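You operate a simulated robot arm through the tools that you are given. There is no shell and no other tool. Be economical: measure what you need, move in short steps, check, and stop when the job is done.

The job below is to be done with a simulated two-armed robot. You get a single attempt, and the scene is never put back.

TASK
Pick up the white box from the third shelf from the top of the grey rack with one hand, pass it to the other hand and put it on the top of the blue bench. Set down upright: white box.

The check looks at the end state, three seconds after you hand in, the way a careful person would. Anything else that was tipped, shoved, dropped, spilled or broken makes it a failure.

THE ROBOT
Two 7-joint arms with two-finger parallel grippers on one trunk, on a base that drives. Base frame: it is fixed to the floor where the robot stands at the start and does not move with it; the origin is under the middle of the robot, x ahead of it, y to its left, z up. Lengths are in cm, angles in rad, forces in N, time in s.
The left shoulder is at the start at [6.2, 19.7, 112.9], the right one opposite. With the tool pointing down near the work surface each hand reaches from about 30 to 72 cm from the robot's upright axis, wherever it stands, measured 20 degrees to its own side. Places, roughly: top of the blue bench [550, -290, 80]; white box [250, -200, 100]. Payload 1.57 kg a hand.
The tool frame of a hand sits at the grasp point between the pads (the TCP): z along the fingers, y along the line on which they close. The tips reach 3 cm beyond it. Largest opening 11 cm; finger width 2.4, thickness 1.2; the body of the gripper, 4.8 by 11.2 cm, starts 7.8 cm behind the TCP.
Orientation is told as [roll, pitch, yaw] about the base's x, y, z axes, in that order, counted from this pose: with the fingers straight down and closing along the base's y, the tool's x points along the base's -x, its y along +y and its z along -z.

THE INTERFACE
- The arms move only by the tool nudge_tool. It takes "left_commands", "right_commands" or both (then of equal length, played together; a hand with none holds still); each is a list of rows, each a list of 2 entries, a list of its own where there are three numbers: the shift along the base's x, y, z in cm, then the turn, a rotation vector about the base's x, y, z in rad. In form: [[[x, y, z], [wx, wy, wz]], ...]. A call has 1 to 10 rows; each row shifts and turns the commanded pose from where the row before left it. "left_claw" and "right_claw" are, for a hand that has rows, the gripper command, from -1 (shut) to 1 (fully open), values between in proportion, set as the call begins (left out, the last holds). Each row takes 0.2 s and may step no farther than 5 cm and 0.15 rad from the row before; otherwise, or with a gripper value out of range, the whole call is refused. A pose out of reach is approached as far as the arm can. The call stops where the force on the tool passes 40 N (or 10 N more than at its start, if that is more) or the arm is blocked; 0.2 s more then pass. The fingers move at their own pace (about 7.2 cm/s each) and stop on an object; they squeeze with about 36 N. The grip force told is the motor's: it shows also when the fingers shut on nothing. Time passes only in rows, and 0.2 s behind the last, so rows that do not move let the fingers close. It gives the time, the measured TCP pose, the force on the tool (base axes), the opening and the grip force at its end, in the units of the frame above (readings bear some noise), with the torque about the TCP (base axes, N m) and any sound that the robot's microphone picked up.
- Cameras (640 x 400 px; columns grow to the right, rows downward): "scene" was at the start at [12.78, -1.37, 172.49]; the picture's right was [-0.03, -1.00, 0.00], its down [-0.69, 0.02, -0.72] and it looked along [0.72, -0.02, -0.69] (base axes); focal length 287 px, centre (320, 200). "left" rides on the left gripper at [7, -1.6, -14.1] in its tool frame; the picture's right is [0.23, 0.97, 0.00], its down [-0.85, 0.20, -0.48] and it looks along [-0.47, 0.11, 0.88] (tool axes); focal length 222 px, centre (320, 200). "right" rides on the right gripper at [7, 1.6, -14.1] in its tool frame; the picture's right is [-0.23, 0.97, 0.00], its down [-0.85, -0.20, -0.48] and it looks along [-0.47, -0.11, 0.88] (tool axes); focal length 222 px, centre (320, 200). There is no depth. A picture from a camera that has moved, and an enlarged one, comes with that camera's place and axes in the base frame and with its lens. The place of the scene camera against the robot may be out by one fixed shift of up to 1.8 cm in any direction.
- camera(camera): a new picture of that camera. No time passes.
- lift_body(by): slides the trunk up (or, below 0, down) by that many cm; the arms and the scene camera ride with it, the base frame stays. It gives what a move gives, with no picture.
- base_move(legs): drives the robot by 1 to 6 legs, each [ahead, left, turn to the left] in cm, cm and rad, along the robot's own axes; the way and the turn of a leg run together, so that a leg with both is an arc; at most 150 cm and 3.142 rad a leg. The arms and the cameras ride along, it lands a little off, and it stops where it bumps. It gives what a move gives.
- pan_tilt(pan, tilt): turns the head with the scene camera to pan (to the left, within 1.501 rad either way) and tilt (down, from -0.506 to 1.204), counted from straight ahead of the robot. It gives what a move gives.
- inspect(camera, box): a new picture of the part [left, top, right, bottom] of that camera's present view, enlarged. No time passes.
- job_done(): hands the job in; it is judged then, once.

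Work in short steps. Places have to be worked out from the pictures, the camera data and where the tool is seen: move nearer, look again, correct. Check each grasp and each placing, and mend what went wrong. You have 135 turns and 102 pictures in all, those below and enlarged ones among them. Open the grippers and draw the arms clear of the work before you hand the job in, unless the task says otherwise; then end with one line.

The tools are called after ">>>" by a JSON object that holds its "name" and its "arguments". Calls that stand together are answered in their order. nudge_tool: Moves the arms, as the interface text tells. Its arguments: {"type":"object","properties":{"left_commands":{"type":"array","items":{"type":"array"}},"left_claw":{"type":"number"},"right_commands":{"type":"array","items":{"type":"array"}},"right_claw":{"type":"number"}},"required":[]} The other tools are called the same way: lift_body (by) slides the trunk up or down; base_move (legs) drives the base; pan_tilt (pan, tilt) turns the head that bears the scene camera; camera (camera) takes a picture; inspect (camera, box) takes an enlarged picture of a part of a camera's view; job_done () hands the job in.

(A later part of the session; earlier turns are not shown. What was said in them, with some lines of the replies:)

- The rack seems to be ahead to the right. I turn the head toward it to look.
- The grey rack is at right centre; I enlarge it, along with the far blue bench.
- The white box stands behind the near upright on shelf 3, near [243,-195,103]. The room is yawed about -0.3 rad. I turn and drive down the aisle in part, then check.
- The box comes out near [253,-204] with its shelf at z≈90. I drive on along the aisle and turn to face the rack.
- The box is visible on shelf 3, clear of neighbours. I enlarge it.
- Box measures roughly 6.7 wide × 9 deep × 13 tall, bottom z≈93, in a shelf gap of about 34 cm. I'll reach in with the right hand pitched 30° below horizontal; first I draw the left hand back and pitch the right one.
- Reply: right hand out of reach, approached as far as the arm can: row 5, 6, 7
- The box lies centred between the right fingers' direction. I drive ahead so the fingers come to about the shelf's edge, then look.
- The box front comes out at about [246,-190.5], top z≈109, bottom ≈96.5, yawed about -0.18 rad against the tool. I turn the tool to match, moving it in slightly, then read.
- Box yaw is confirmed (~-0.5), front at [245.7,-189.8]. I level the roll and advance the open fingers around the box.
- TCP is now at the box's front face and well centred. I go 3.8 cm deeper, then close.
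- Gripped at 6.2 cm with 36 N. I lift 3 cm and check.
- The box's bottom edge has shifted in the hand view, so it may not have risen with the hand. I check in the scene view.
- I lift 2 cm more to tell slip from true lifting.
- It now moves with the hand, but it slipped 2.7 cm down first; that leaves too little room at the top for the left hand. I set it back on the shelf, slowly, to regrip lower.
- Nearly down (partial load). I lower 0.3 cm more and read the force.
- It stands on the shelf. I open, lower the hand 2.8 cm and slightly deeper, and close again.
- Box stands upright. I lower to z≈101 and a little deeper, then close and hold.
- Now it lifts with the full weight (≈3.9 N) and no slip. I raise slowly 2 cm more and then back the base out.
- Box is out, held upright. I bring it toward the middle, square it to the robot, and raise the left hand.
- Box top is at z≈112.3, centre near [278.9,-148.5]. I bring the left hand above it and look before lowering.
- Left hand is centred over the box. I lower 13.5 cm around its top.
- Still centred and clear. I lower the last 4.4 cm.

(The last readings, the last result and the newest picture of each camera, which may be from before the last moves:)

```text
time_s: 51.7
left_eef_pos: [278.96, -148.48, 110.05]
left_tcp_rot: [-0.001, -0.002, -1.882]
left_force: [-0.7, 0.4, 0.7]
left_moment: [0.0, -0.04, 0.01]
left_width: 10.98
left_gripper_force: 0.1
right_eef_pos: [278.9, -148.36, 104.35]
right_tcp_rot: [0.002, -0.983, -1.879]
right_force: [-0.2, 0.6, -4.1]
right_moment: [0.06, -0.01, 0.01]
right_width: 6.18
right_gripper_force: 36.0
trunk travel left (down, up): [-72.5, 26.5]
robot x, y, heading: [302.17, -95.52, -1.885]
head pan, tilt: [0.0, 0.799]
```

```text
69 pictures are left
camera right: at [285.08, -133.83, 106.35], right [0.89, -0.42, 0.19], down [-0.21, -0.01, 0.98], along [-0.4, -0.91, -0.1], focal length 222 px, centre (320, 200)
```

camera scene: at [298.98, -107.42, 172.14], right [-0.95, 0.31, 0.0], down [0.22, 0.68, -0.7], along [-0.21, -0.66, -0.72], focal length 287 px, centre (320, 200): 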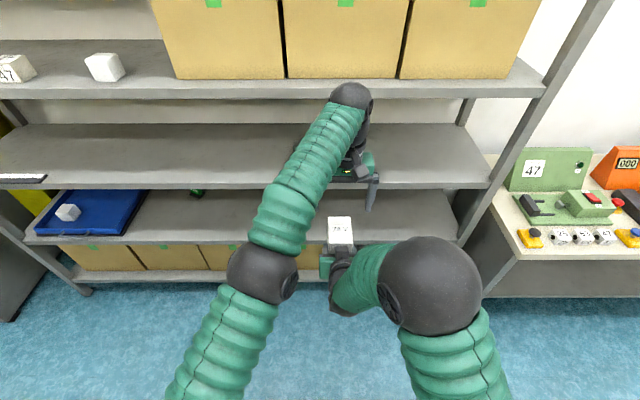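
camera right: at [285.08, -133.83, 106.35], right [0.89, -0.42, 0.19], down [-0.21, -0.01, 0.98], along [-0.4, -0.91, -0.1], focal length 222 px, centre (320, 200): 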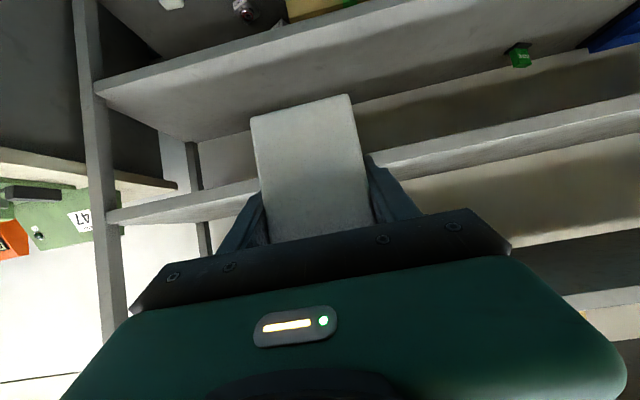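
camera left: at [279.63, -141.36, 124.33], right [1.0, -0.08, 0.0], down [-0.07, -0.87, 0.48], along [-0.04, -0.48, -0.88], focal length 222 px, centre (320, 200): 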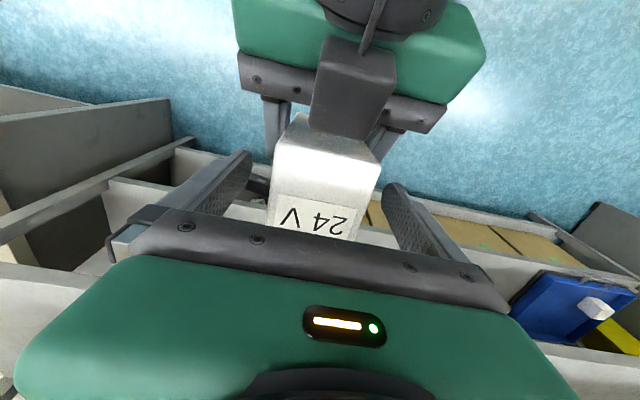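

The left fingers straddle the top. I close the left hand.

>>> {"name": "nudge_tool", "arguments": {"left_commands": [[[0, 0, 0], [0, 0, 0]], [[0, 0, 0], [0, 0, 0]], [[0, 0, 0], [0, 0, 0]], [[0, 0, 0], [0, 0, 0]], [[0, 0, 0], [0, 0, 0]], [[0, 0, 0], [0, 0, 0]], [[0, 0, 0], [0, 0, 0]], [[0, 0, 0], [0, 0, 0]]], "left_claw": -1}}

>>> {"name": "camera", "arguments": {"camera": "left"}}

```text
time_s: 53.5
left_eef_pos: [278.69, -148.5, 109.97]
left_tcp_rot: [-0.001, -0.002, -1.882]
left_force: [-15.0, 0.9, -0.1]
left_moment: [-0.17, -0.23, 0.57]
left_width: 6.17
left_gripper_force: 35.8
right_eef_pos: [278.82, -148.3, 104.29]
right_tcp_rot: [0.002, -0.983, -1.879]
right_force: [14.8, 0.9, 0.6]
right_moment: [0.15, 1.04, -0.51]
right_width: 6.17
right_gripper_force: 35.3
trunk travel left (down, up): [-72.5, 26.5]
robot x, y, heading: [301.35, -95.5, -1.885]
head pan, tilt: [0.0, 0.799]
```

```text
68 pictures are left
camera left: at [279.58, -141.33, 124.35], right [1.0, -0.08, 0.0], down [-0.07, -0.87, 0.48], along [-0.04, -0.48, -0.88], focal length 222 px, centre (320, 200)
```

left: 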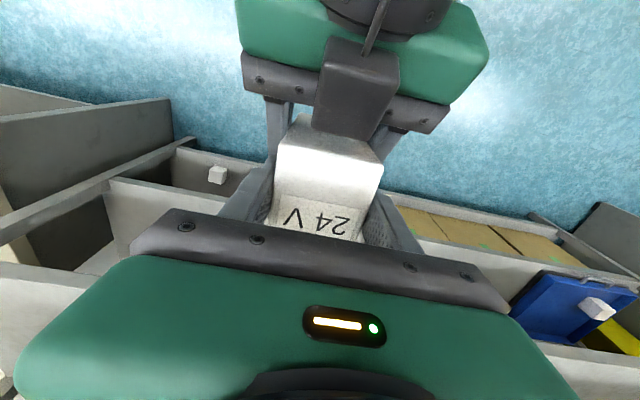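

Both hold at 6.17 cm; a 15 N sideways strain remains. I ease it by shifting the left hand 0.3 cm.

>>> {"name": "nudge_tool", "arguments": {"left_commands": [[[-0.28, 0.09, 0], [0, 0, 0]], [[0, 0, 0], [0, 0, 0]], [[0, 0, 0], [0, 0, 0]]]}}

```text
time_s: 54.3
left_eef_pos: [278.77, -148.46, 110.04]
left_tcp_rot: [0.001, -0.004, -1.884]
left_force: [-5.7, -1.7, 0.6]
left_moment: [-0.1, 0.64, -0.33]
left_width: 6.17
left_gripper_force: 36.1
right_eef_pos: [278.73, -148.3, 104.32]
right_tcp_rot: [0.002, -0.984, -1.881]
right_force: [4.8, 0.3, 0.2]
right_moment: [0.03, -0.27, 0.26]
right_width: 6.19
right_gripper_force: 35.9
trunk travel left (down, up): [-72.5, 26.5]
robot x, y, heading: [301.57, -95.11, -1.882]
head pan, tilt: [0.0, 0.799]
```

Strain is down to about 5 N. Now I open the right hand while the left holds.

>>> {"name": "nudge_tool", "arguments": {"right_commands": [[[0, 0, 0], [0, 0, 0]], [[0, 0, 0], [0, 0, 0]], [[0, 0, 0], [0, 0, 0]], [[0, 0, 0], [0, 0, 0]]], "right_claw": 1}}

>>> {"name": "camera", "arguments": {"camera": "left"}}

```text
time_s: 55.3
left_eef_pos: [278.77, -148.5, 110.2]
left_tcp_rot: [-0.001, -0.003, -1.883]
left_force: [-0.9, 0.9, 0.0]
left_moment: [0.05, 0.01, 0.03]
left_width: 6.18
left_gripper_force: 36.0
right_eef_pos: [278.99, -148.39, 104.3]
right_tcp_rot: [0.001, -0.985, -1.879]
right_force: [-0.3, 0.4, -1.1]
right_moment: [0.01, 0.0, 0.02]
right_width: 10.98
right_gripper_force: 0.1
trunk travel left (down, up): [-72.5, 26.5]
robot x, y, heading: [301.83, -95.39, -1.885]
head pan, tilt: [0.0, 0.799]
```

```text
67 pictures are left
camera left: at [279.35, -141.27, 124.36], right [1.0, -0.08, 0.0], down [-0.07, -0.87, 0.48], along [-0.04, -0.48, -0.88], focal length 222 px, centre (320, 200)
```

left: 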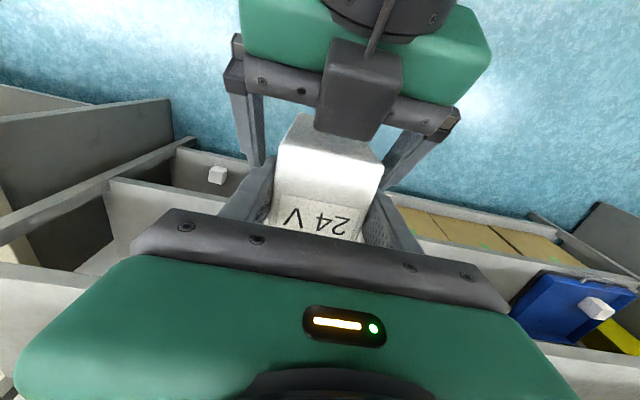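

The left reading shows no weight yet, so I lift the left hand slowly 1 cm to see whether it carries the box.

>>> {"name": "nudge_tool", "arguments": {"left_commands": [[[0, 0, 0.25], [0, 0, 0]], [[0, 0, 0.25], [0, 0, 0]], [[0, 0, 0.25], [0, 0, 0]], [[0, 0, 0.25], [0, 0, 0]], [[0, 0, 0], [0, 0, 0]]]}}

>>> {"name": "camera", "arguments": {"camera": "left"}}

>>> {"name": "camera", "arguments": {"camera": "right"}}

```text
time_s: 56.5
left_eef_pos: [278.58, -148.46, 111.13]
left_tcp_rot: [0.001, -0.003, -1.885]
left_force: [0.4, 0.5, -3.8]
left_moment: [0.02, 0.0, 0.02]
left_width: 6.17
left_gripper_force: 35.5
right_eef_pos: [278.89, -148.31, 104.26]
right_tcp_rot: [0.001, -0.984, -1.88]
right_force: [-0.8, 0.5, 0.3]
right_moment: [0.0, 0.05, -0.01]
right_width: 11.02
right_gripper_force: 0.0
trunk travel left (down, up): [-72.5, 26.5]
robot x, y, heading: [301.28, -95.45, -1.883]
head pan, tilt: [0.0, 0.799]
```

```text
66 pictures are left
camera left: at [279.33, -141.28, 125.36], right [1.0, -0.08, 0.0], down [-0.07, -0.87, 0.48], along [-0.04, -0.48, -0.88], focal length 222 px, centre (320, 200)
```

left: 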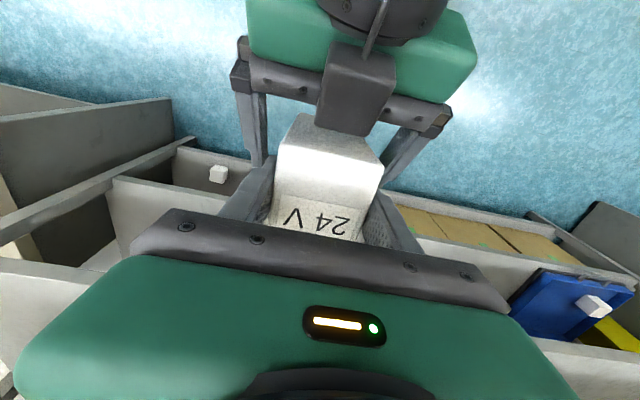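

```text
65 pictures are left
camera right: at [285.08, -133.84, 106.35], right [0.89, -0.42, 0.19], down [-0.21, -0.01, 0.98], along [-0.4, -0.91, -0.1], focal length 222 px, centre (320, 200)
```

right: 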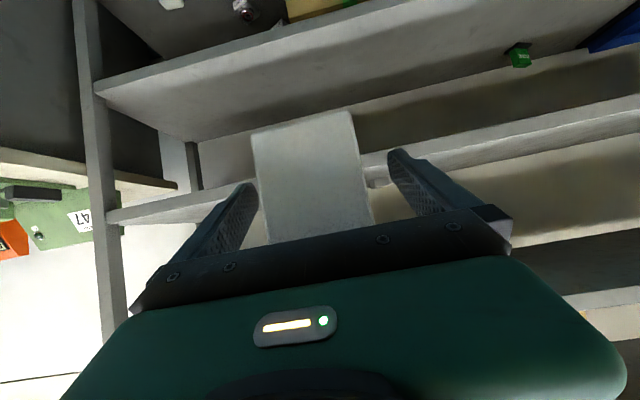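

The left hand carries the full weight (-3.8 N). I move it forward out of the right fingers and then up.

>>> {"name": "nudge_tool", "arguments": {"left_commands": [[[-0.6, -1.9, 0], [0, 0, 0]], [[-0.6, -1.9, 0], [0, 0, 0]], [[-0.6, -1.9, 0], [0, 0, 0]], [[-0.6, -1.9, 0], [0, 0, 0]], [[-0.6, -1.9, 1], [0, 0, 0]], [[0, 0, 1.5], [0, 0, 0]], [[0, 0, 1.5], [0, 0, 0]], [[0, 0, 1.5], [0, 0, 0]], [[0, 0, 1.5], [0, 0, 0]], [[0, 0, 0], [0, 0, 0]]]}}

>>> {"name": "camera", "arguments": {"camera": "scene"}}

>>> {"name": "camera", "arguments": {"camera": "right"}}

```text
time_s: 58.7
left_eef_pos: [279.98, -152.94, 116.96]
left_tcp_rot: [0.0, -0.003, -1.883]
left_force: [0.3, 0.2, -3.6]
left_moment: [0.06, -0.02, 0.01]
left_width: 6.19
left_gripper_force: 36.1
left hand out of reach, approached as far as the arm can: row 3, 4, 5, 6, 7, 8, 9
right_eef_pos: [278.92, -148.4, 104.27]
right_tcp_rot: [0.003, -0.983, -1.878]
right_force: [0.8, -0.4, 0.4]
right_moment: [0.01, 0.0, 0.01]
right_width: 10.99
right_gripper_force: 0.1
trunk travel left (down, up): [-72.5, 26.5]
robot x, y, heading: [301.33, -95.23, -1.885]
head pan, tilt: [0.0, 0.799]
```

```text
64 pictures are left
camera scene: at [299.17, -107.52, 172.13], right [-0.95, 0.31, 0.0], down [0.22, 0.68, -0.69], along [-0.21, -0.66, -0.72], focal length 287 px, centre (320, 200)
```

scene: 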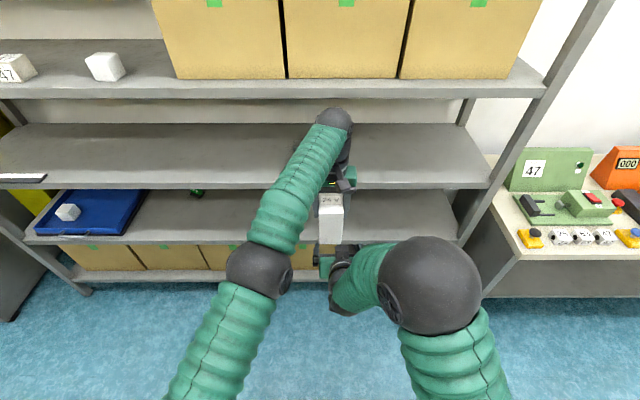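

```text
63 pictures are left
camera right: at [285.1, -133.86, 106.34], right [0.89, -0.42, 0.19], down [-0.21, -0.01, 0.98], along [-0.4, -0.91, -0.1], focal length 222 px, centre (320, 200)
```

right: 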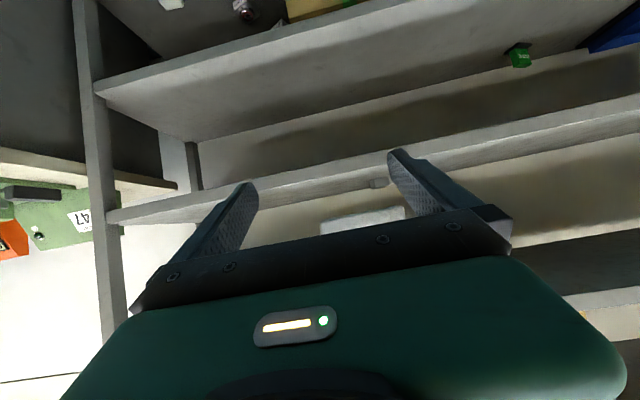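

The box is clear above the right hand, upright. I move the right hand down and out to its own side.

>>> {"name": "nudge_tool", "arguments": {"right_commands": [[[0, 0, -2.5], [0, 0, 0]], [[0, 0, -2.5], [0, 0, 0]], [[-3.8, 1.24, 0], [0, 0, 0]], [[-3.8, 1.24, 0], [0, 0, 0]], [[-3.8, 1.24, 0], [0, 0, 0]], [[-3.8, 1.24, 0], [0, 0, 0]], [[-3.8, 1.24, 0], [0, 0, 0]], [[0, 0, 0], [0, 0, 0]]]}}

>>> {"name": "pan_tilt", "arguments": {"pan": 1.4, "tilt": 0.3}}

>>> {"name": "camera", "arguments": {"camera": "scene"}}

>>> {"name": "camera", "arguments": {"camera": "left"}}

```text
time_s: 60.5
left_eef_pos: [279.94, -152.92, 117.08]
left_tcp_rot: [0.003, -0.001, -1.883]
left_force: [-0.6, -0.6, -2.7]
left_moment: [-0.02, 0.02, -0.05]
left_width: 6.18
left_gripper_force: 35.9
right_eef_pos: [259.62, -142.05, 99.26]
right_tcp_rot: [0.003, -0.983, -1.882]
right_force: [0.0, 0.1, -0.5]
right_moment: [-0.01, 0.0, 0.0]
right_width: 11.01
right_gripper_force: 0.0
trunk travel left (down, up): [-72.5, 26.5]
robot x, y, heading: [301.59, -95.41, -1.883]
head pan, tilt: [0.0, 0.799]
```

```text
time_s: 62.0
left_eef_pos: [279.86, -152.91, 116.97]
left_tcp_rot: [0.001, -0.004, -1.883]
left_force: [-0.5, -1.4, -2.3]
left_moment: [0.01, -0.03, 0.01]
left_width: 6.18
left_gripper_force: 36.1
right_eef_pos: [259.63, -142.06, 99.26]
right_tcp_rot: [0.003, -0.982, -1.88]
right_force: [0.8, 0.4, -0.4]
right_moment: [-0.02, 0.03, 0.01]
right_width: 10.98
right_gripper_force: 0.0
trunk travel left (down, up): [-72.5, 26.5]
robot x, y, heading: [301.66, -95.17, -1.885]
head pan, tilt: [1.4, 0.3]
```

```text
62 pictures are left
camera scene: at [309.74, -104.17, 176.6], right [-0.47, -0.88, 0.0], down [-0.26, 0.14, -0.96], along [0.85, -0.44, -0.3], focal length 287 px, centre (320, 200)
```

scene: 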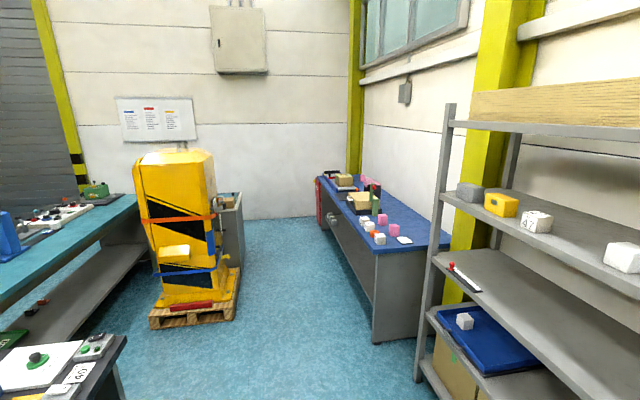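

```text
61 pictures are left
camera left: at [280.55, -145.74, 131.26], right [1.0, -0.08, 0.0], down [-0.07, -0.87, 0.48], along [-0.04, -0.48, -0.88], focal length 222 px, centre (320, 200)
```

left: 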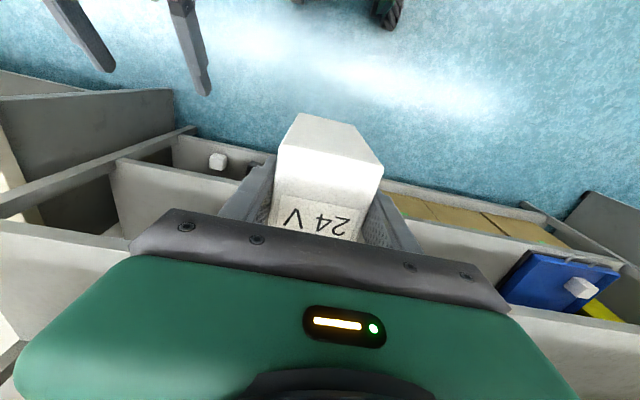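

The left holds the box; the blue bench lies ahead along the aisle. I enlarge its top to find a free spot.

>>> {"name": "inspect", "arguments": {"camera": "scene", "box": [305, 160, 465, 260]}}

```text
4.00 times, centred on (385, 210) of scene
camera zoom: at [309.74, -104.17, 176.6], right [-0.47, -0.88, 0.0], down [-0.26, 0.14, -0.96], along [0.85, -0.44, -0.3], focal length 1148 px, centre (60, 160)
```

zoom: 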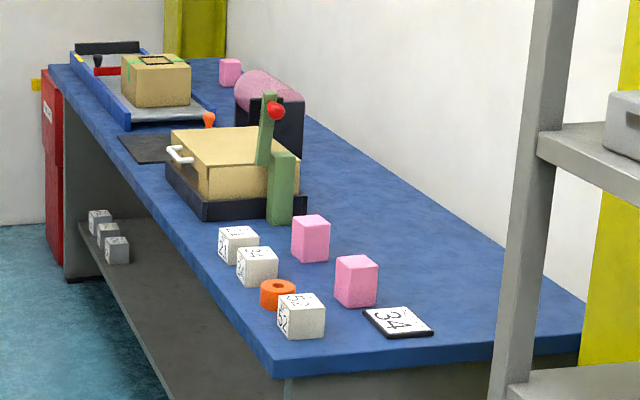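

Free patch on the bench: between the white cubes and the cream box's black base, near [510,-254]. I strafe left along the aisle facing the rack side, in two legs, then look again.

>>> {"name": "base_move", "arguments": {"legs": [[0, 75, 0], [4, 75, 0]]}}

>>> {"name": "pan_tilt", "arguments": {"pan": 0.5, "tilt": 0.45}}

>>> {"name": "camera", "arguments": {"camera": "scene"}}

>>> {"name": "camera", "arguments": {"camera": "left"}}

```text
time_s: 69.8
left_eef_pos: [419.68, -203.17, 117.05]
left_tcp_rot: [0.004, -0.003, -1.894]
left_force: [0.3, -0.6, -4.1]
left_moment: [0.02, -0.01, 0.01]
left_width: 6.17
left_gripper_force: 36.1
right_eef_pos: [399.79, -192.16, 99.16]
right_tcp_rot: [0.004, -0.985, -1.893]
right_force: [0.6, -0.5, 0.4]
right_moment: [-0.02, -0.01, 0.0]
right_width: 10.98
right_gripper_force: 0.0
trunk travel left (down, up): [-72.5, 26.5]
robot x, y, heading: [442.44, -145.92, -1.895]
head pan, tilt: [1.4, 0.3]
```

```text
time_s: 71.0
left_eef_pos: [419.86, -203.07, 117.07]
left_tcp_rot: [0.002, -0.003, -1.895]
left_force: [-0.1, 0.2, -3.9]
left_moment: [0.03, -0.01, -0.04]
left_width: 6.18
left_gripper_force: 36.3
right_eef_pos: [399.96, -192.15, 99.3]
right_tcp_rot: [0.005, -0.985, -1.893]
right_force: [0.7, -0.4, 0.1]
right_moment: [-0.02, 0.02, -0.04]
right_width: 11.01
right_gripper_force: 0.0
trunk travel left (down, up): [-72.5, 26.5]
robot x, y, heading: [441.92, -146.12, -1.894]
head pan, tilt: [0.499, 0.45]
```

```text
59 pictures are left
camera scene: at [443.71, -159.38, 175.18], right [-0.98, -0.18, 0.0], down [-0.07, 0.43, -0.9], along [0.16, -0.89, -0.44], focal length 287 px, centre (320, 200)
```

scene: 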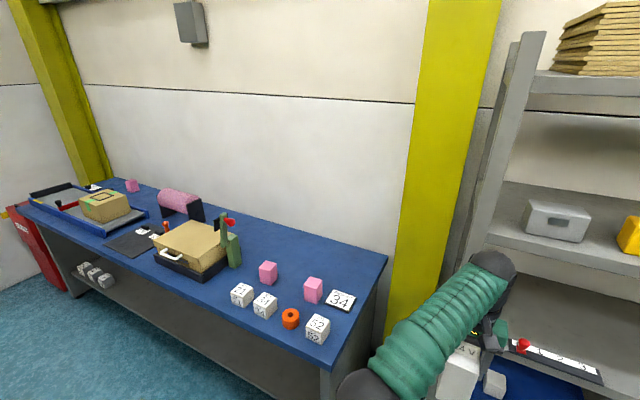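

```text
58 pictures are left
camera left: at [420.66, -195.94, 131.42], right [1.0, -0.09, 0.0], down [-0.08, -0.87, 0.48], along [-0.04, -0.48, -0.88], focal length 222 px, centre (320, 200)
```

left: 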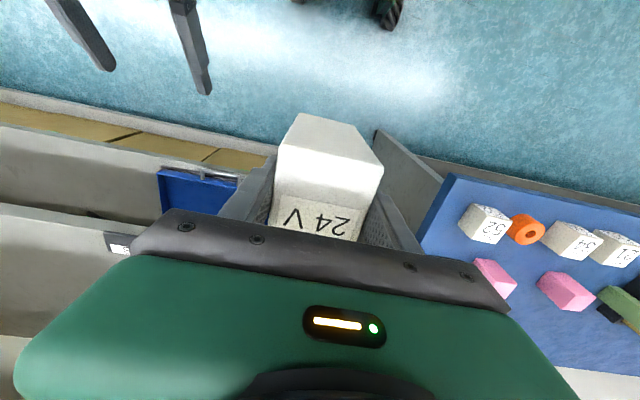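

Box still held well. I enlarge the bench top from here.

>>> {"name": "inspect", "arguments": {"camera": "scene", "box": [140, 200, 400, 370]}}

```text
2.35 times, centred on (270, 285) of scene
camera zoom: at [443.71, -159.38, 175.18], right [-0.98, -0.18, 0.0], down [-0.07, 0.43, -0.9], along [0.16, -0.89, -0.44], focal length 675 px, centre (438, 0)
```

zoom: 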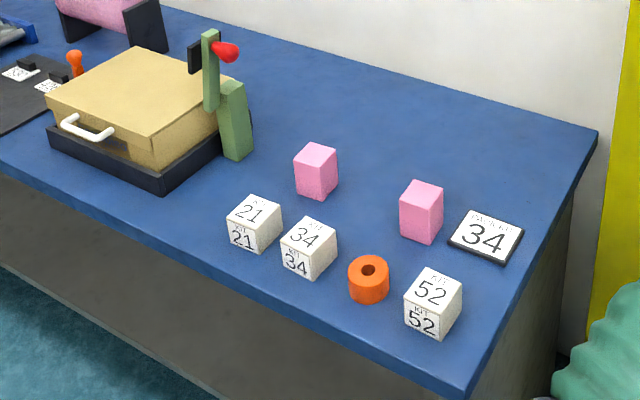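

The free pocket sits at about [504.5,-252], with 8 cm or more round the box. I raise the right hand clear, shift the left outward, then strafe and approach.

>>> {"name": "nudge_tool", "arguments": {"left_commands": [[[3.42, -0.51, 0], [0, 0, 0]], [[3.42, -0.51, 0], [0, 0, 0]], [[3.42, -0.51, 0], [0, 0, 0]], [[3.42, -0.51, 0], [0, 0, 0]], [[3.42, -0.51, 0], [0, 0, 0]], [[0, 0, 0], [0, 0, 0]]], "right_commands": [[[0, 0, 1.6], [0, 0, 0]], [[0, 0, 1.6], [0, 0, 0]], [[0, 0, 1.6], [0, 0, 0]], [[0, 0, 1.6], [0, 0, 0]], [[0, 0, 1.6], [0, 0, 0]], [[0, 0, 0], [0, 0, 0]]]}}

>>> {"name": "base_move", "arguments": {"legs": [[0, 77, 0], [12, 0, 0]]}}

>>> {"name": "pan_tilt", "arguments": {"pan": 0.1, "tilt": 0.8}}

>>> {"name": "camera", "arguments": {"camera": "scene"}}

>>> {"name": "camera", "arguments": {"camera": "left"}}

```text
time_s: 72.3
left_eef_pos: [437.28, -205.72, 117.18]
left_tcp_rot: [0.001, -0.004, -1.895]
left_force: [0.6, -0.3, -3.7]
left_moment: [0.01, -0.02, 0.01]
left_width: 6.19
left_gripper_force: 35.6
right_eef_pos: [400.16, -192.11, 107.46]
right_tcp_rot: [0.001, -0.985, -1.888]
right_force: [-1.0, 0.0, 0.1]
right_moment: [0.03, 0.01, -0.02]
right_width: 11.01
right_gripper_force: 0.0
trunk travel left (down, up): [-72.5, 26.5]
robot x, y, heading: [442.01, -145.9, -1.89]
head pan, tilt: [0.499, 0.45]
```

```text
time_s: 77.3
left_eef_pos: [506.36, -241.36, 117.35]
left_tcp_rot: [0.004, -0.006, -1.897]
left_force: [-0.2, 1.3, -3.3]
left_moment: [0.03, 0.0, -0.02]
left_width: 6.18
left_gripper_force: 35.6
right_eef_pos: [469.23, -227.58, 107.56]
right_tcp_rot: [0.003, -0.986, -1.896]
right_force: [0.4, -0.2, 1.0]
right_moment: [-0.01, 0.02, -0.04]
right_width: 11.0
right_gripper_force: 0.0
trunk travel left (down, up): [-72.5, 26.5]
robot x, y, heading: [511.59, -181.82, -1.894]
head pan, tilt: [0.499, 0.45]
```

```text
time_s: 78.2
left_eef_pos: [506.35, -241.52, 117.1]
left_tcp_rot: [0.0, -0.005, -1.897]
left_force: [-0.7, -0.7, -3.8]
left_moment: [0.02, -0.01, -0.01]
left_width: 6.17
left_gripper_force: 35.7
right_eef_pos: [469.17, -227.81, 107.31]
right_tcp_rot: [0.001, -0.983, -1.894]
right_force: [-0.7, -0.3, -0.5]
right_moment: [0.0, 0.0, 0.01]
right_width: 11.02
right_gripper_force: 0.0
trunk travel left (down, up): [-72.5, 26.5]
robot x, y, heading: [511.5, -181.48, -1.894]
head pan, tilt: [0.099, 0.799]
```

```text
56 pictures are left
camera scene: at [509.68, -194.26, 172.12], right [-0.97, 0.22, 0.0], down [0.16, 0.7, -0.69], along [-0.15, -0.68, -0.72], focal length 287 px, centre (320, 200)
```

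scene: 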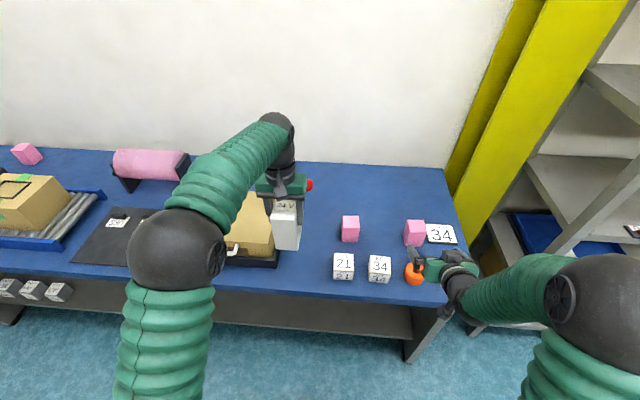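

```text
55 pictures are left
camera left: at [507.12, -234.38, 131.36], right [1.0, -0.1, 0.0], down [-0.08, -0.87, 0.48], along [-0.05, -0.48, -0.88], focal length 222 px, centre (320, 200)
```

left: 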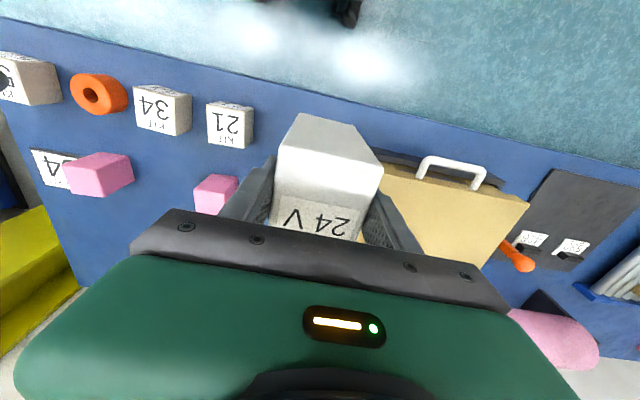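

I enlarge the spot to measure the gap precisely.

>>> {"name": "inspect", "arguments": {"camera": "scene", "box": [220, 190, 380, 300]}}

```text
3.64 times, centred on (300, 245) of scene
camera zoom: at [509.68, -194.26, 172.12], right [-0.97, 0.22, 0.0], down [0.16, 0.7, -0.69], along [-0.15, -0.68, -0.72], focal length 1043 px, centre (393, 36)
```

zoom: 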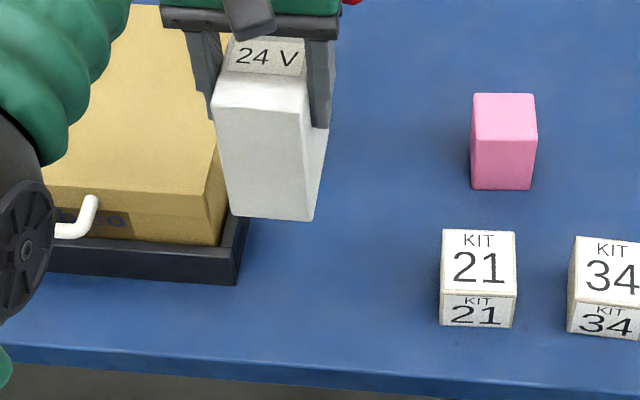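

Calibrating against the held box, the best spot is about [500.8,-249.5], with some 7 cm free each side. I drive ahead 9 cm and shift right slightly.

>>> {"name": "base_move", "arguments": {"legs": [[9, -2.5, 0]]}}

>>> {"name": "camera", "arguments": {"camera": "left"}}

>>> {"name": "inspect", "arguments": {"camera": "scene", "box": [220, 190, 380, 300]}}

```text
time_s: 79.3
left_eef_pos: [501.98, -249.48, 117.08]
left_tcp_rot: [-0.005, -0.008, -1.897]
left_force: [0.1, 0.3, -3.3]
left_moment: [0.02, 0.03, 0.04]
left_width: 6.21
left_gripper_force: 36.1
right_eef_pos: [464.86, -235.71, 107.63]
right_tcp_rot: [-0.011, -0.987, -1.883]
right_force: [0.5, -0.1, -0.7]
right_moment: [0.05, -0.02, -0.04]
right_width: 11.0
right_gripper_force: 0.1
trunk travel left (down, up): [-72.5, 26.5]
robot x, y, heading: [506.02, -189.32, -1.898]
head pan, tilt: [0.099, 0.799]
```

```text
53 pictures are left
camera left: at [502.8, -242.28, 131.34], right [1.0, -0.1, -0.01], down [-0.08, -0.87, 0.48], along [-0.05, -0.48, -0.88], focal length 222 px, centre (320, 200)
```

left: 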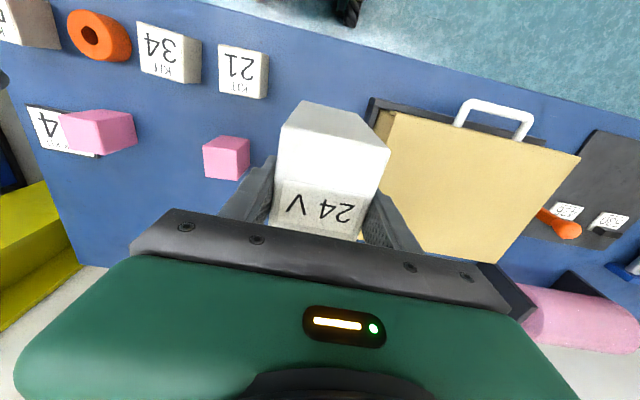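

```text
3.64 times, centred on (300, 245) of scene
camera zoom: at [505.7, -202.01, 172.14], right [-0.97, 0.22, 0.01], down [0.16, 0.7, -0.7], along [-0.16, -0.68, -0.72], focal length 1043 px, centre (393, 36)
```

zoom: 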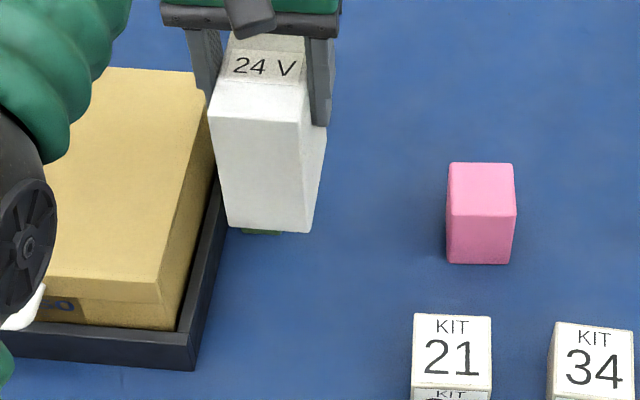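

The lever's base lies behind the box, so I come 2 cm back toward the front edge and lower most of the way.

>>> {"name": "nudge_tool", "arguments": {"left_commands": [[[-0.3, 0.94, 0], [0, 0, 0]], [[-0.28, 0.94, 0], [0, 0, 0]], [[0, 0, -2.5], [0, 0, 0]], [[0, 0, -2.5], [0, 0, 0]], [[0, 0, -2.5], [0, 0, 0]], [[0, 0, -2.5], [0, 0, 0]], [[0, 0, -2.5], [0, 0, 0]], [[0, 0, -2.5], [0, 0, 0]], [[0, 0, 0], [0, 0, 0]]]}}

>>> {"name": "camera", "arguments": {"camera": "left"}}

>>> {"name": "camera", "arguments": {"camera": "scene"}}

```text
time_s: 81.3
left_eef_pos: [500.79, -247.24, 102.08]
left_tcp_rot: [0.0, -0.006, -1.896]
left_force: [0.9, 1.1, -3.3]
left_moment: [-0.03, 0.01, -0.01]
left_width: 6.16
left_gripper_force: 36.2
right_eef_pos: [464.26, -235.38, 107.5]
right_tcp_rot: [0.002, -0.986, -1.895]
right_force: [-0.3, 0.4, -0.1]
right_moment: [0.05, -0.02, 0.0]
right_width: 11.01
right_gripper_force: 0.1
trunk travel left (down, up): [-72.5, 26.5]
robot x, y, heading: [506.78, -189.37, -1.898]
head pan, tilt: [0.099, 0.799]
```

```text
51 pictures are left
camera left: at [501.57, -240.04, 116.33], right [1.0, -0.1, 0.0], down [-0.08, -0.87, 0.49], along [-0.05, -0.48, -0.87], focal length 222 px, centre (320, 200)
```

left: 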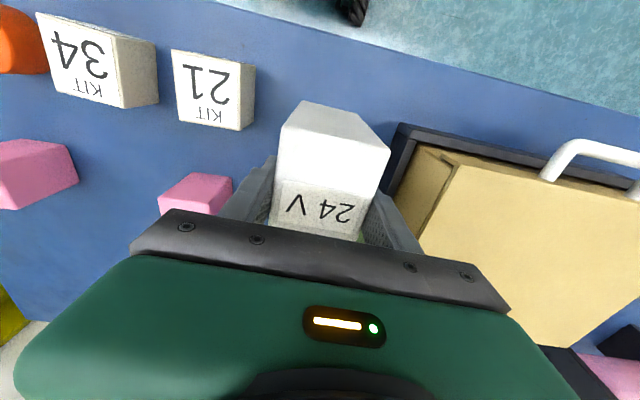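

```text
50 pictures are left
camera scene: at [504.64, -201.78, 172.14], right [-0.97, 0.23, 0.0], down [0.16, 0.7, -0.7], along [-0.16, -0.68, -0.72], focal length 287 px, centre (320, 200)
```

scene: 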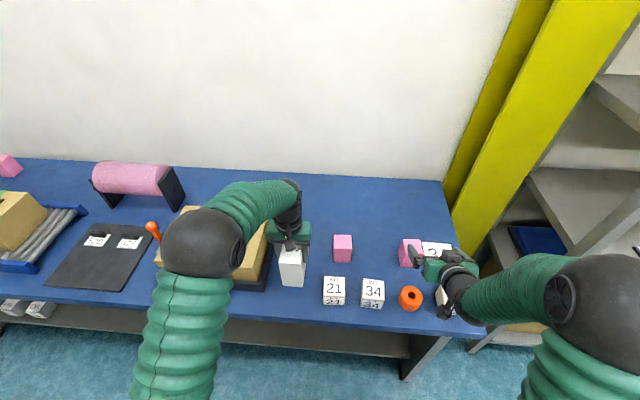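

I check the lever's clearance behind the hand.

>>> {"name": "inspect", "arguments": {"camera": "scene", "box": [230, 170, 350, 300]}}

>>> {"name": "inspect", "arguments": {"camera": "left", "box": [200, 80, 480, 320]}}

```text
3.08 times, centred on (290, 235) of scene
camera zoom: at [504.64, -201.78, 172.14], right [-0.97, 0.23, 0.0], down [0.16, 0.7, -0.7], along [-0.16, -0.68, -0.72], focal length 883 px, centre (412, 92)
```

zoom: 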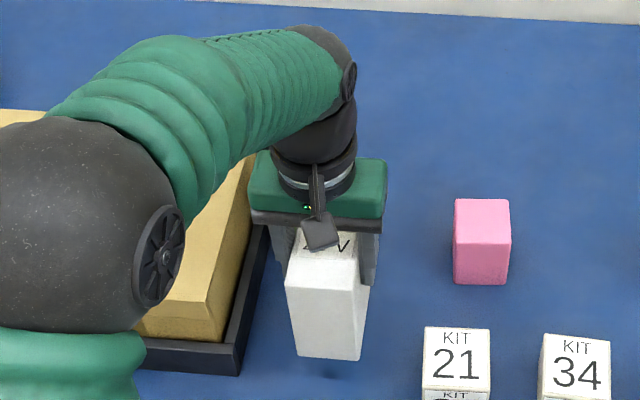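

```text
1.67 times, centred on (340, 200) of left
camera zoom: at [501.57, -240.04, 116.33], right [1.0, -0.1, 0.0], down [-0.08, -0.87, 0.49], along [-0.05, -0.48, -0.87], focal length 370 px, centre (287, 200)
```

zoom: 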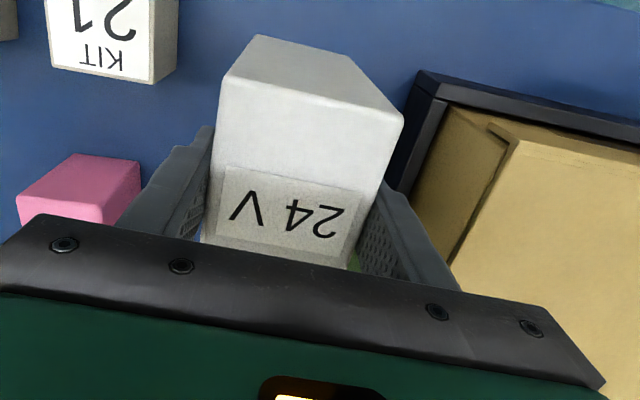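

Lever is about 12 cm beyond the hand axis, so it stays clear. I lower 9 cm more, then slowly.

>>> {"name": "nudge_tool", "arguments": {"left_commands": [[[0.2, -0.3, -2], [0, 0, 0]], [[0, 0, -2], [0, 0, 0]], [[0, 0, -2], [0, 0, 0]], [[0, 0, -2], [0, 0, 0]], [[0, 0, -1], [0, 0, 0]], [[0, 0, 0], [0, 0, 0]]]}}

>>> {"name": "inspect", "arguments": {"camera": "scene", "box": [230, 170, 350, 300]}}

>>> {"name": "camera", "arguments": {"camera": "left"}}

```text
time_s: 82.5
left_eef_pos: [500.74, -247.72, 94.44]
left_tcp_rot: [0.0, -0.022, -1.894]
left_force: [5.1, 11.4, 37.2]
left_moment: [-0.44, -0.28, 0.17]
left_width: 6.16
left_gripper_force: 36.6
right_eef_pos: [464.26, -235.06, 107.75]
right_tcp_rot: [0.003, -0.99, -1.894]
right_force: [-1.6, 0.3, 0.4]
right_moment: [0.01, 0.0, 0.0]
right_width: 11.0
right_gripper_force: 0.0
trunk travel left (down, up): [-72.5, 26.5]
robot x, y, heading: [506.45, -189.54, -1.889]
head pan, tilt: [0.099, 0.799]
stopped in row 5 (left hand): the force on the tool passed its limit at 70 N (the readings are from after the stop); the commanded pose is now the measured one
```

```text
3.08 times, centred on (290, 235) of scene
camera zoom: at [504.77, -200.92, 172.23], right [-0.97, 0.22, 0.0], down [0.16, 0.7, -0.7], along [-0.16, -0.68, -0.72], focal length 883 px, centre (412, 92)
```

zoom: 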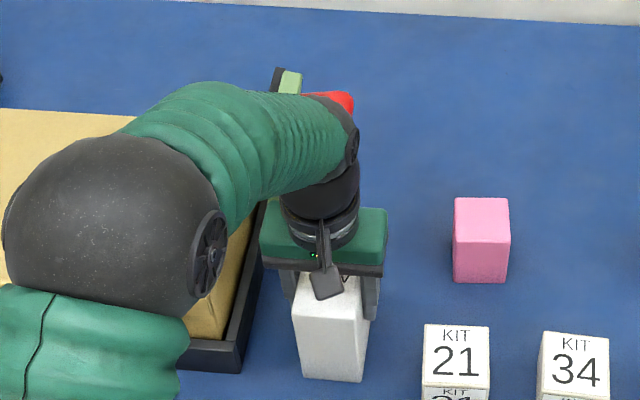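

```text
46 pictures are left
camera left: at [501.65, -240.22, 108.55], right [1.0, -0.1, 0.0], down [-0.08, -0.86, 0.5], along [-0.05, -0.5, -0.87], focal length 222 px, centre (320, 200)
```

left: 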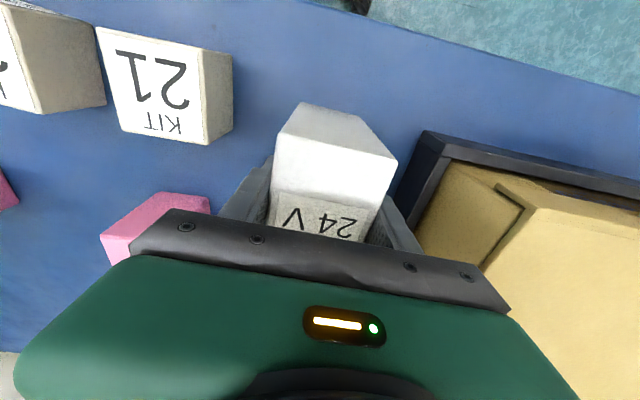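

The box met the bench at TCP z≈94.4 (bottom ≈84), no shadow gap left. I ease upward a little to relieve the 37 N load.

>>> {"name": "nudge_tool", "arguments": {"left_commands": [[[0, 0, 0.2], [0, 0, 0]], [[0, 0, 0], [0, 0, 0]], [[0, 0, 0], [0, 0, 0]]]}}

>>> {"name": "inspect", "arguments": {"camera": "left", "box": [200, 60, 480, 260]}}

```text
time_s: 83.3
left_eef_pos: [500.85, -247.65, 94.46]
left_tcp_rot: [0.0, -0.023, -1.897]
left_force: [1.4, 2.3, 30.0]
left_moment: [-0.41, 0.36, 0.07]
left_width: 6.18
left_gripper_force: 36.0
right_eef_pos: [464.24, -235.08, 107.72]
right_tcp_rot: [0.002, -0.989, -1.894]
right_force: [-0.2, 0.1, -0.7]
right_moment: [0.01, 0.03, -0.02]
right_width: 11.01
right_gripper_force: 0.1
trunk travel left (down, up): [-72.5, 26.5]
robot x, y, heading: [506.15, -189.62, -1.898]
head pan, tilt: [0.099, 0.799]
```

```text
2.00 times, centred on (340, 160) of left
camera zoom: at [501.65, -240.23, 108.52], right [1.0, -0.1, 0.0], down [-0.08, -0.86, 0.5], along [-0.05, -0.5, -0.87], focal length 444 px, centre (280, 280)
```

zoom: 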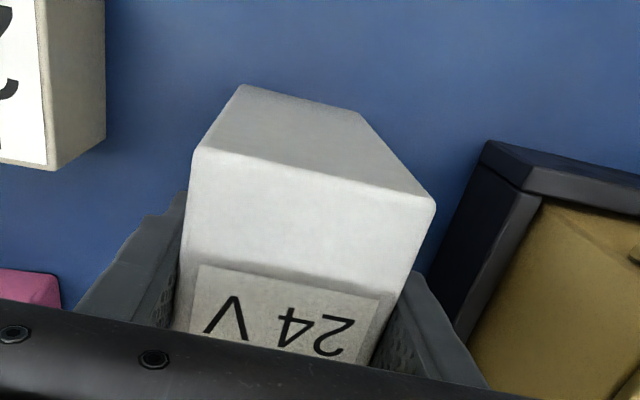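

Still 30 N; I ease up a bit more.

>>> {"name": "nudge_tool", "arguments": {"left_commands": [[[0, 0, 0.3], [0, 0, 0]], [[0, 0, 0.3], [0, 0, 0]], [[0, 0, 0], [0, 0, 0]]]}}

```text
time_s: 84.1
left_eef_pos: [500.94, -247.78, 94.58]
left_tcp_rot: [-0.001, -0.011, -1.897]
left_force: [-0.5, 0.0, -2.9]
left_moment: [-0.02, 0.01, 0.0]
left_width: 6.18
left_gripper_force: 35.8
right_eef_pos: [464.23, -235.46, 107.44]
right_tcp_rot: [0.001, -0.985, -1.892]
right_force: [-0.4, -0.2, -0.1]
right_moment: [0.01, 0.02, -0.01]
right_width: 10.98
right_gripper_force: 0.1
trunk travel left (down, up): [-72.5, 26.5]
robot x, y, heading: [506.34, -189.79, -1.898]
head pan, tilt: [0.099, 0.799]
```

Now just hanging again, barely above the surface. I lower 0.2 cm for light contact.

>>> {"name": "nudge_tool", "arguments": {"left_commands": [[[0, 0, -0.1], [0, 0, 0]], [[0, 0, -0.1], [0, 0, 0]], [[0, 0, 0], [0, 0, 0]]]}}

```text
time_s: 84.9
left_eef_pos: [500.87, -247.81, 94.57]
left_tcp_rot: [0.0, -0.016, -1.898]
left_force: [0.1, 0.3, -2.8]
left_moment: [0.0, -0.01, 0.01]
left_width: 6.2
left_gripper_force: 36.3
right_eef_pos: [464.19, -235.45, 107.58]
right_tcp_rot: [0.001, -0.985, -1.892]
right_force: [-0.3, 0.4, 0.2]
right_moment: [0.02, -0.01, -0.01]
right_width: 11.02
right_gripper_force: 0.1
trunk travel left (down, up): [-72.5, 26.5]
robot x, y, heading: [506.81, -189.85, -1.894]
head pan, tilt: [0.099, 0.799]
```

Weight is still in the hand; I lower in further small steps and watch the force.

>>> {"name": "nudge_tool", "arguments": {"left_commands": [[[0, 0, -0.15], [0, 0, 0]], [[0, 0, -0.15], [0, 0, 0]], [[0, 0, 0], [0, 0, 0]]]}}

```text
time_s: 85.7
left_eef_pos: [500.86, -247.97, 94.32]
left_tcp_rot: [0.001, -0.022, -1.897]
left_force: [1.8, 0.1, 11.2]
left_moment: [-0.62, -0.01, 0.03]
left_width: 6.2
left_gripper_force: 36.2
right_eef_pos: [464.4, -235.32, 107.6]
right_tcp_rot: [0.002, -0.989, -1.89]
right_force: [0.2, 0.7, -0.2]
right_moment: [-0.02, 0.01, -0.01]
right_width: 11.01
right_gripper_force: 0.0
trunk travel left (down, up): [-72.5, 26.5]
robot x, y, heading: [506.47, -189.5, -1.894]
head pan, tilt: [0.099, 0.799]
```

Light contact at the bench. I open the left fingers partway (to ~8.5 cm) to release.

>>> {"name": "nudge_tool", "arguments": {"left_commands": [[[0, 0, 0], [0, 0, 0]], [[0, 0, 0], [0, 0, 0]], [[0, 0, 0], [0, 0, 0]]], "left_claw": 0.55}}

>>> {"name": "camera", "arguments": {"camera": "left"}}

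>>> {"name": "inspect", "arguments": {"camera": "scene", "box": [230, 170, 350, 300]}}

```text
time_s: 86.5
left_eef_pos: [500.86, -247.96, 94.11]
left_tcp_rot: [0.001, -0.018, -1.898]
left_force: [0.0, -0.6, 0.0]
left_moment: [0.02, 0.01, -0.01]
left_width: 8.54
left_gripper_force: 0.0
right_eef_pos: [464.29, -235.39, 107.51]
right_tcp_rot: [0.002, -0.985, -1.892]
right_force: [-0.7, 0.0, -0.3]
right_moment: [-0.02, 0.01, 0.03]
right_width: 11.01
right_gripper_force: 0.0
trunk travel left (down, up): [-72.5, 26.5]
robot x, y, heading: [506.61, -189.48, -1.896]
head pan, tilt: [0.099, 0.799]
```

```text
44 pictures are left
camera left: at [501.66, -240.51, 108.36], right [1.0, -0.1, 0.0], down [-0.08, -0.87, 0.49], along [-0.05, -0.49, -0.87], focal length 222 px, centre (320, 200)
```

left: 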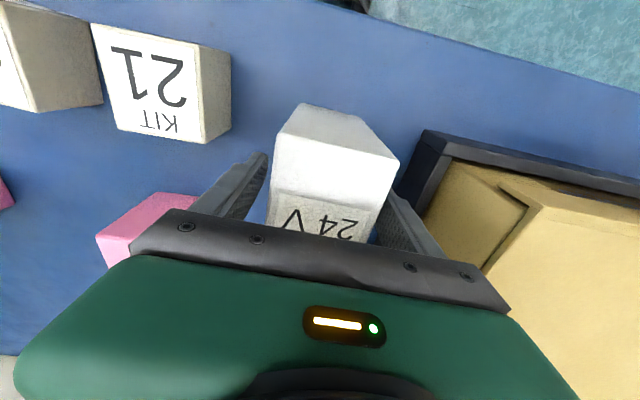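

```text
3.08 times, centred on (290, 235) of scene
camera zoom: at [504.66, -201.74, 172.14], right [-0.97, 0.22, 0.0], down [0.16, 0.7, -0.7], along [-0.16, -0.68, -0.72], focal length 883 px, centre (412, 92)
```

zoom: 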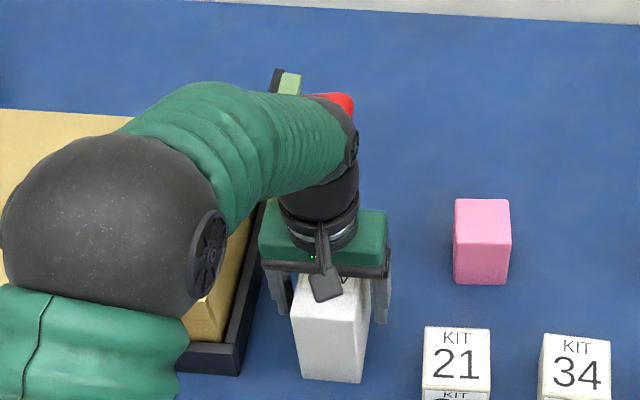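

The box stands free on the bench. I raise the left hand straight up.

>>> {"name": "nudge_tool", "arguments": {"left_commands": [[[0, 0.1, 1], [0, 0, 0]], [[0, 0.1, 1.5], [0, 0, 0]], [[0, 0, 2], [0, 0, 0]], [[0, 0, 2.5], [0, 0, 0]], [[0, 0, 2.5], [0, 0, 0]], [[0, 0, 2.5], [0, 0, 0]], [[0, 0, 2.5], [0, 0, 0]], [[0, 0, 2.5], [0, 0, 0]], [[0, 0, 2.5], [0, 0, 0]], [[0, 0, 0], [0, 0, 0]]]}}

>>> {"name": "camera", "arguments": {"camera": "left"}}

```text
time_s: 88.7
left_eef_pos: [500.75, -247.83, 113.85]
left_tcp_rot: [0.0, -0.017, -1.897]
left_force: [0.1, 0.0, -0.3]
left_moment: [0.03, -0.01, 0.03]
left_width: 8.55
left_gripper_force: 0.0
right_eef_pos: [464.23, -235.42, 107.59]
right_tcp_rot: [0.002, -0.985, -1.893]
right_force: [0.3, -0.6, 0.2]
right_moment: [-0.01, 0.01, -0.02]
right_width: 10.99
right_gripper_force: 0.1
trunk travel left (down, up): [-72.5, 26.5]
robot x, y, heading: [506.31, -189.64, -1.899]
head pan, tilt: [0.099, 0.799]
```

```text
42 pictures are left
camera left: at [501.56, -240.36, 127.96], right [1.0, -0.1, 0.0], down [-0.08, -0.87, 0.49], along [-0.05, -0.49, -0.87], focal length 222 px, centre (320, 200)
```

left: 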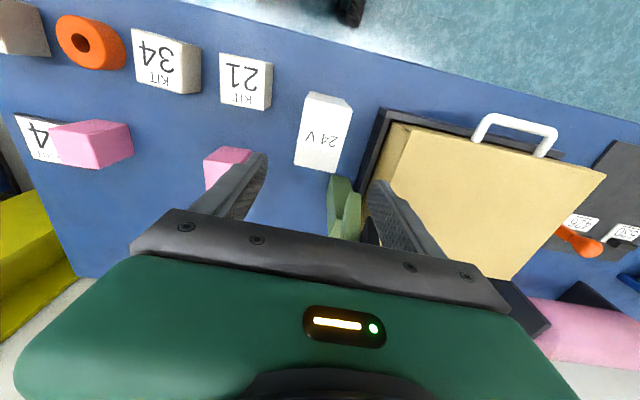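

The box stands upright on its own, with the neighbours untouched. I back off 22 cm and look once more.

>>> {"name": "base_move", "arguments": {"legs": [[-22, 0, 0]]}}

>>> {"name": "nudge_tool", "arguments": {"left_commands": [[[0, 0, 0], [0, 0, 0]], [[0, 0, 0], [0, 0, 0]]], "left_claw": 1}}

>>> {"name": "pan_tilt", "arguments": {"pan": 0.05, "tilt": 0.6}}

>>> {"name": "camera", "arguments": {"camera": "scene"}}

```text
time_s: 90.4
left_eef_pos: [507.77, -227.35, 113.69]
left_tcp_rot: [0.0, -0.013, -1.896]
left_force: [-1.3, -0.4, -0.7]
left_moment: [0.06, 0.0, 0.01]
left_width: 8.55
left_gripper_force: 0.2
right_eef_pos: [471.14, -214.91, 107.33]
right_tcp_rot: [0.002, -0.984, -1.891]
right_force: [-0.7, -0.4, -0.3]
right_moment: [0.0, 0.0, 0.0]
right_width: 11.0
right_gripper_force: 0.0
trunk travel left (down, up): [-72.5, 26.5]
robot x, y, heading: [513.14, -168.5, -1.9]
head pan, tilt: [0.099, 0.799]
```

```text
time_s: 91.0
left_eef_pos: [507.79, -226.99, 113.76]
left_tcp_rot: [0.0, -0.017, -1.894]
left_force: [-0.6, -0.7, -0.4]
left_moment: [-0.01, 0.03, 0.02]
left_width: 11.0
left_gripper_force: 0.1
right_eef_pos: [471.25, -214.65, 107.43]
right_tcp_rot: [0.001, -0.986, -1.893]
right_force: [0.8, -0.3, 1.4]
right_moment: [0.01, -0.03, 0.0]
right_width: 11.01
right_gripper_force: 0.1
trunk travel left (down, up): [-72.5, 26.5]
robot x, y, heading: [513.47, -169.15, -1.898]
head pan, tilt: [0.099, 0.799]
```

```text
time_s: 91.8
left_eef_pos: [507.88, -226.85, 113.81]
left_tcp_rot: [0.0, -0.021, -1.896]
left_force: [-0.4, 0.3, 0.0]
left_moment: [-0.01, -0.02, 0.03]
left_width: 10.99
left_gripper_force: 0.0
right_eef_pos: [471.37, -214.51, 107.62]
right_tcp_rot: [0.002, -0.989, -1.892]
right_force: [-0.1, 1.1, 0.4]
right_moment: [-0.01, 0.0, -0.01]
right_width: 11.01
right_gripper_force: 0.1
trunk travel left (down, up): [-72.5, 26.5]
robot x, y, heading: [513.34, -168.6, -1.894]
head pan, tilt: [0.051, 0.6]
```

```text
41 pictures are left
camera scene: at [511.09, -181.66, 173.82], right [-0.96, 0.27, 0.0], down [0.15, 0.55, -0.82], along [-0.22, -0.79, -0.57], focal length 287 px, centre (320, 200)
```

scene: 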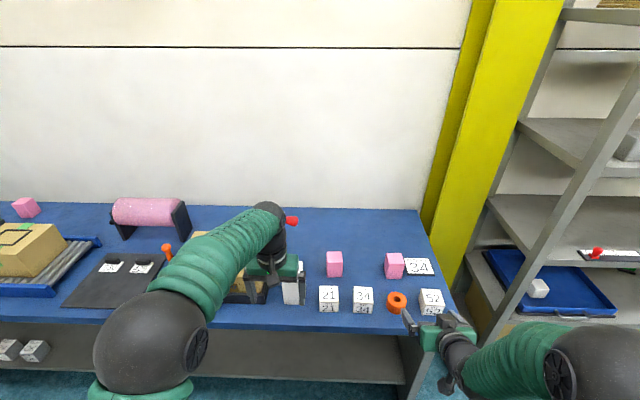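

All is in place: the white box stands upright on the blue bench, the grippers are open and clear, and neighbouring objects are undisturbed. I hand in.

>>> {"name": "job_done", "arguments": {}}

```text
The job is handed in.
```

The white box was picked with the right hand, passed to the left and set upright on top of the blue bench; the job is handed in.
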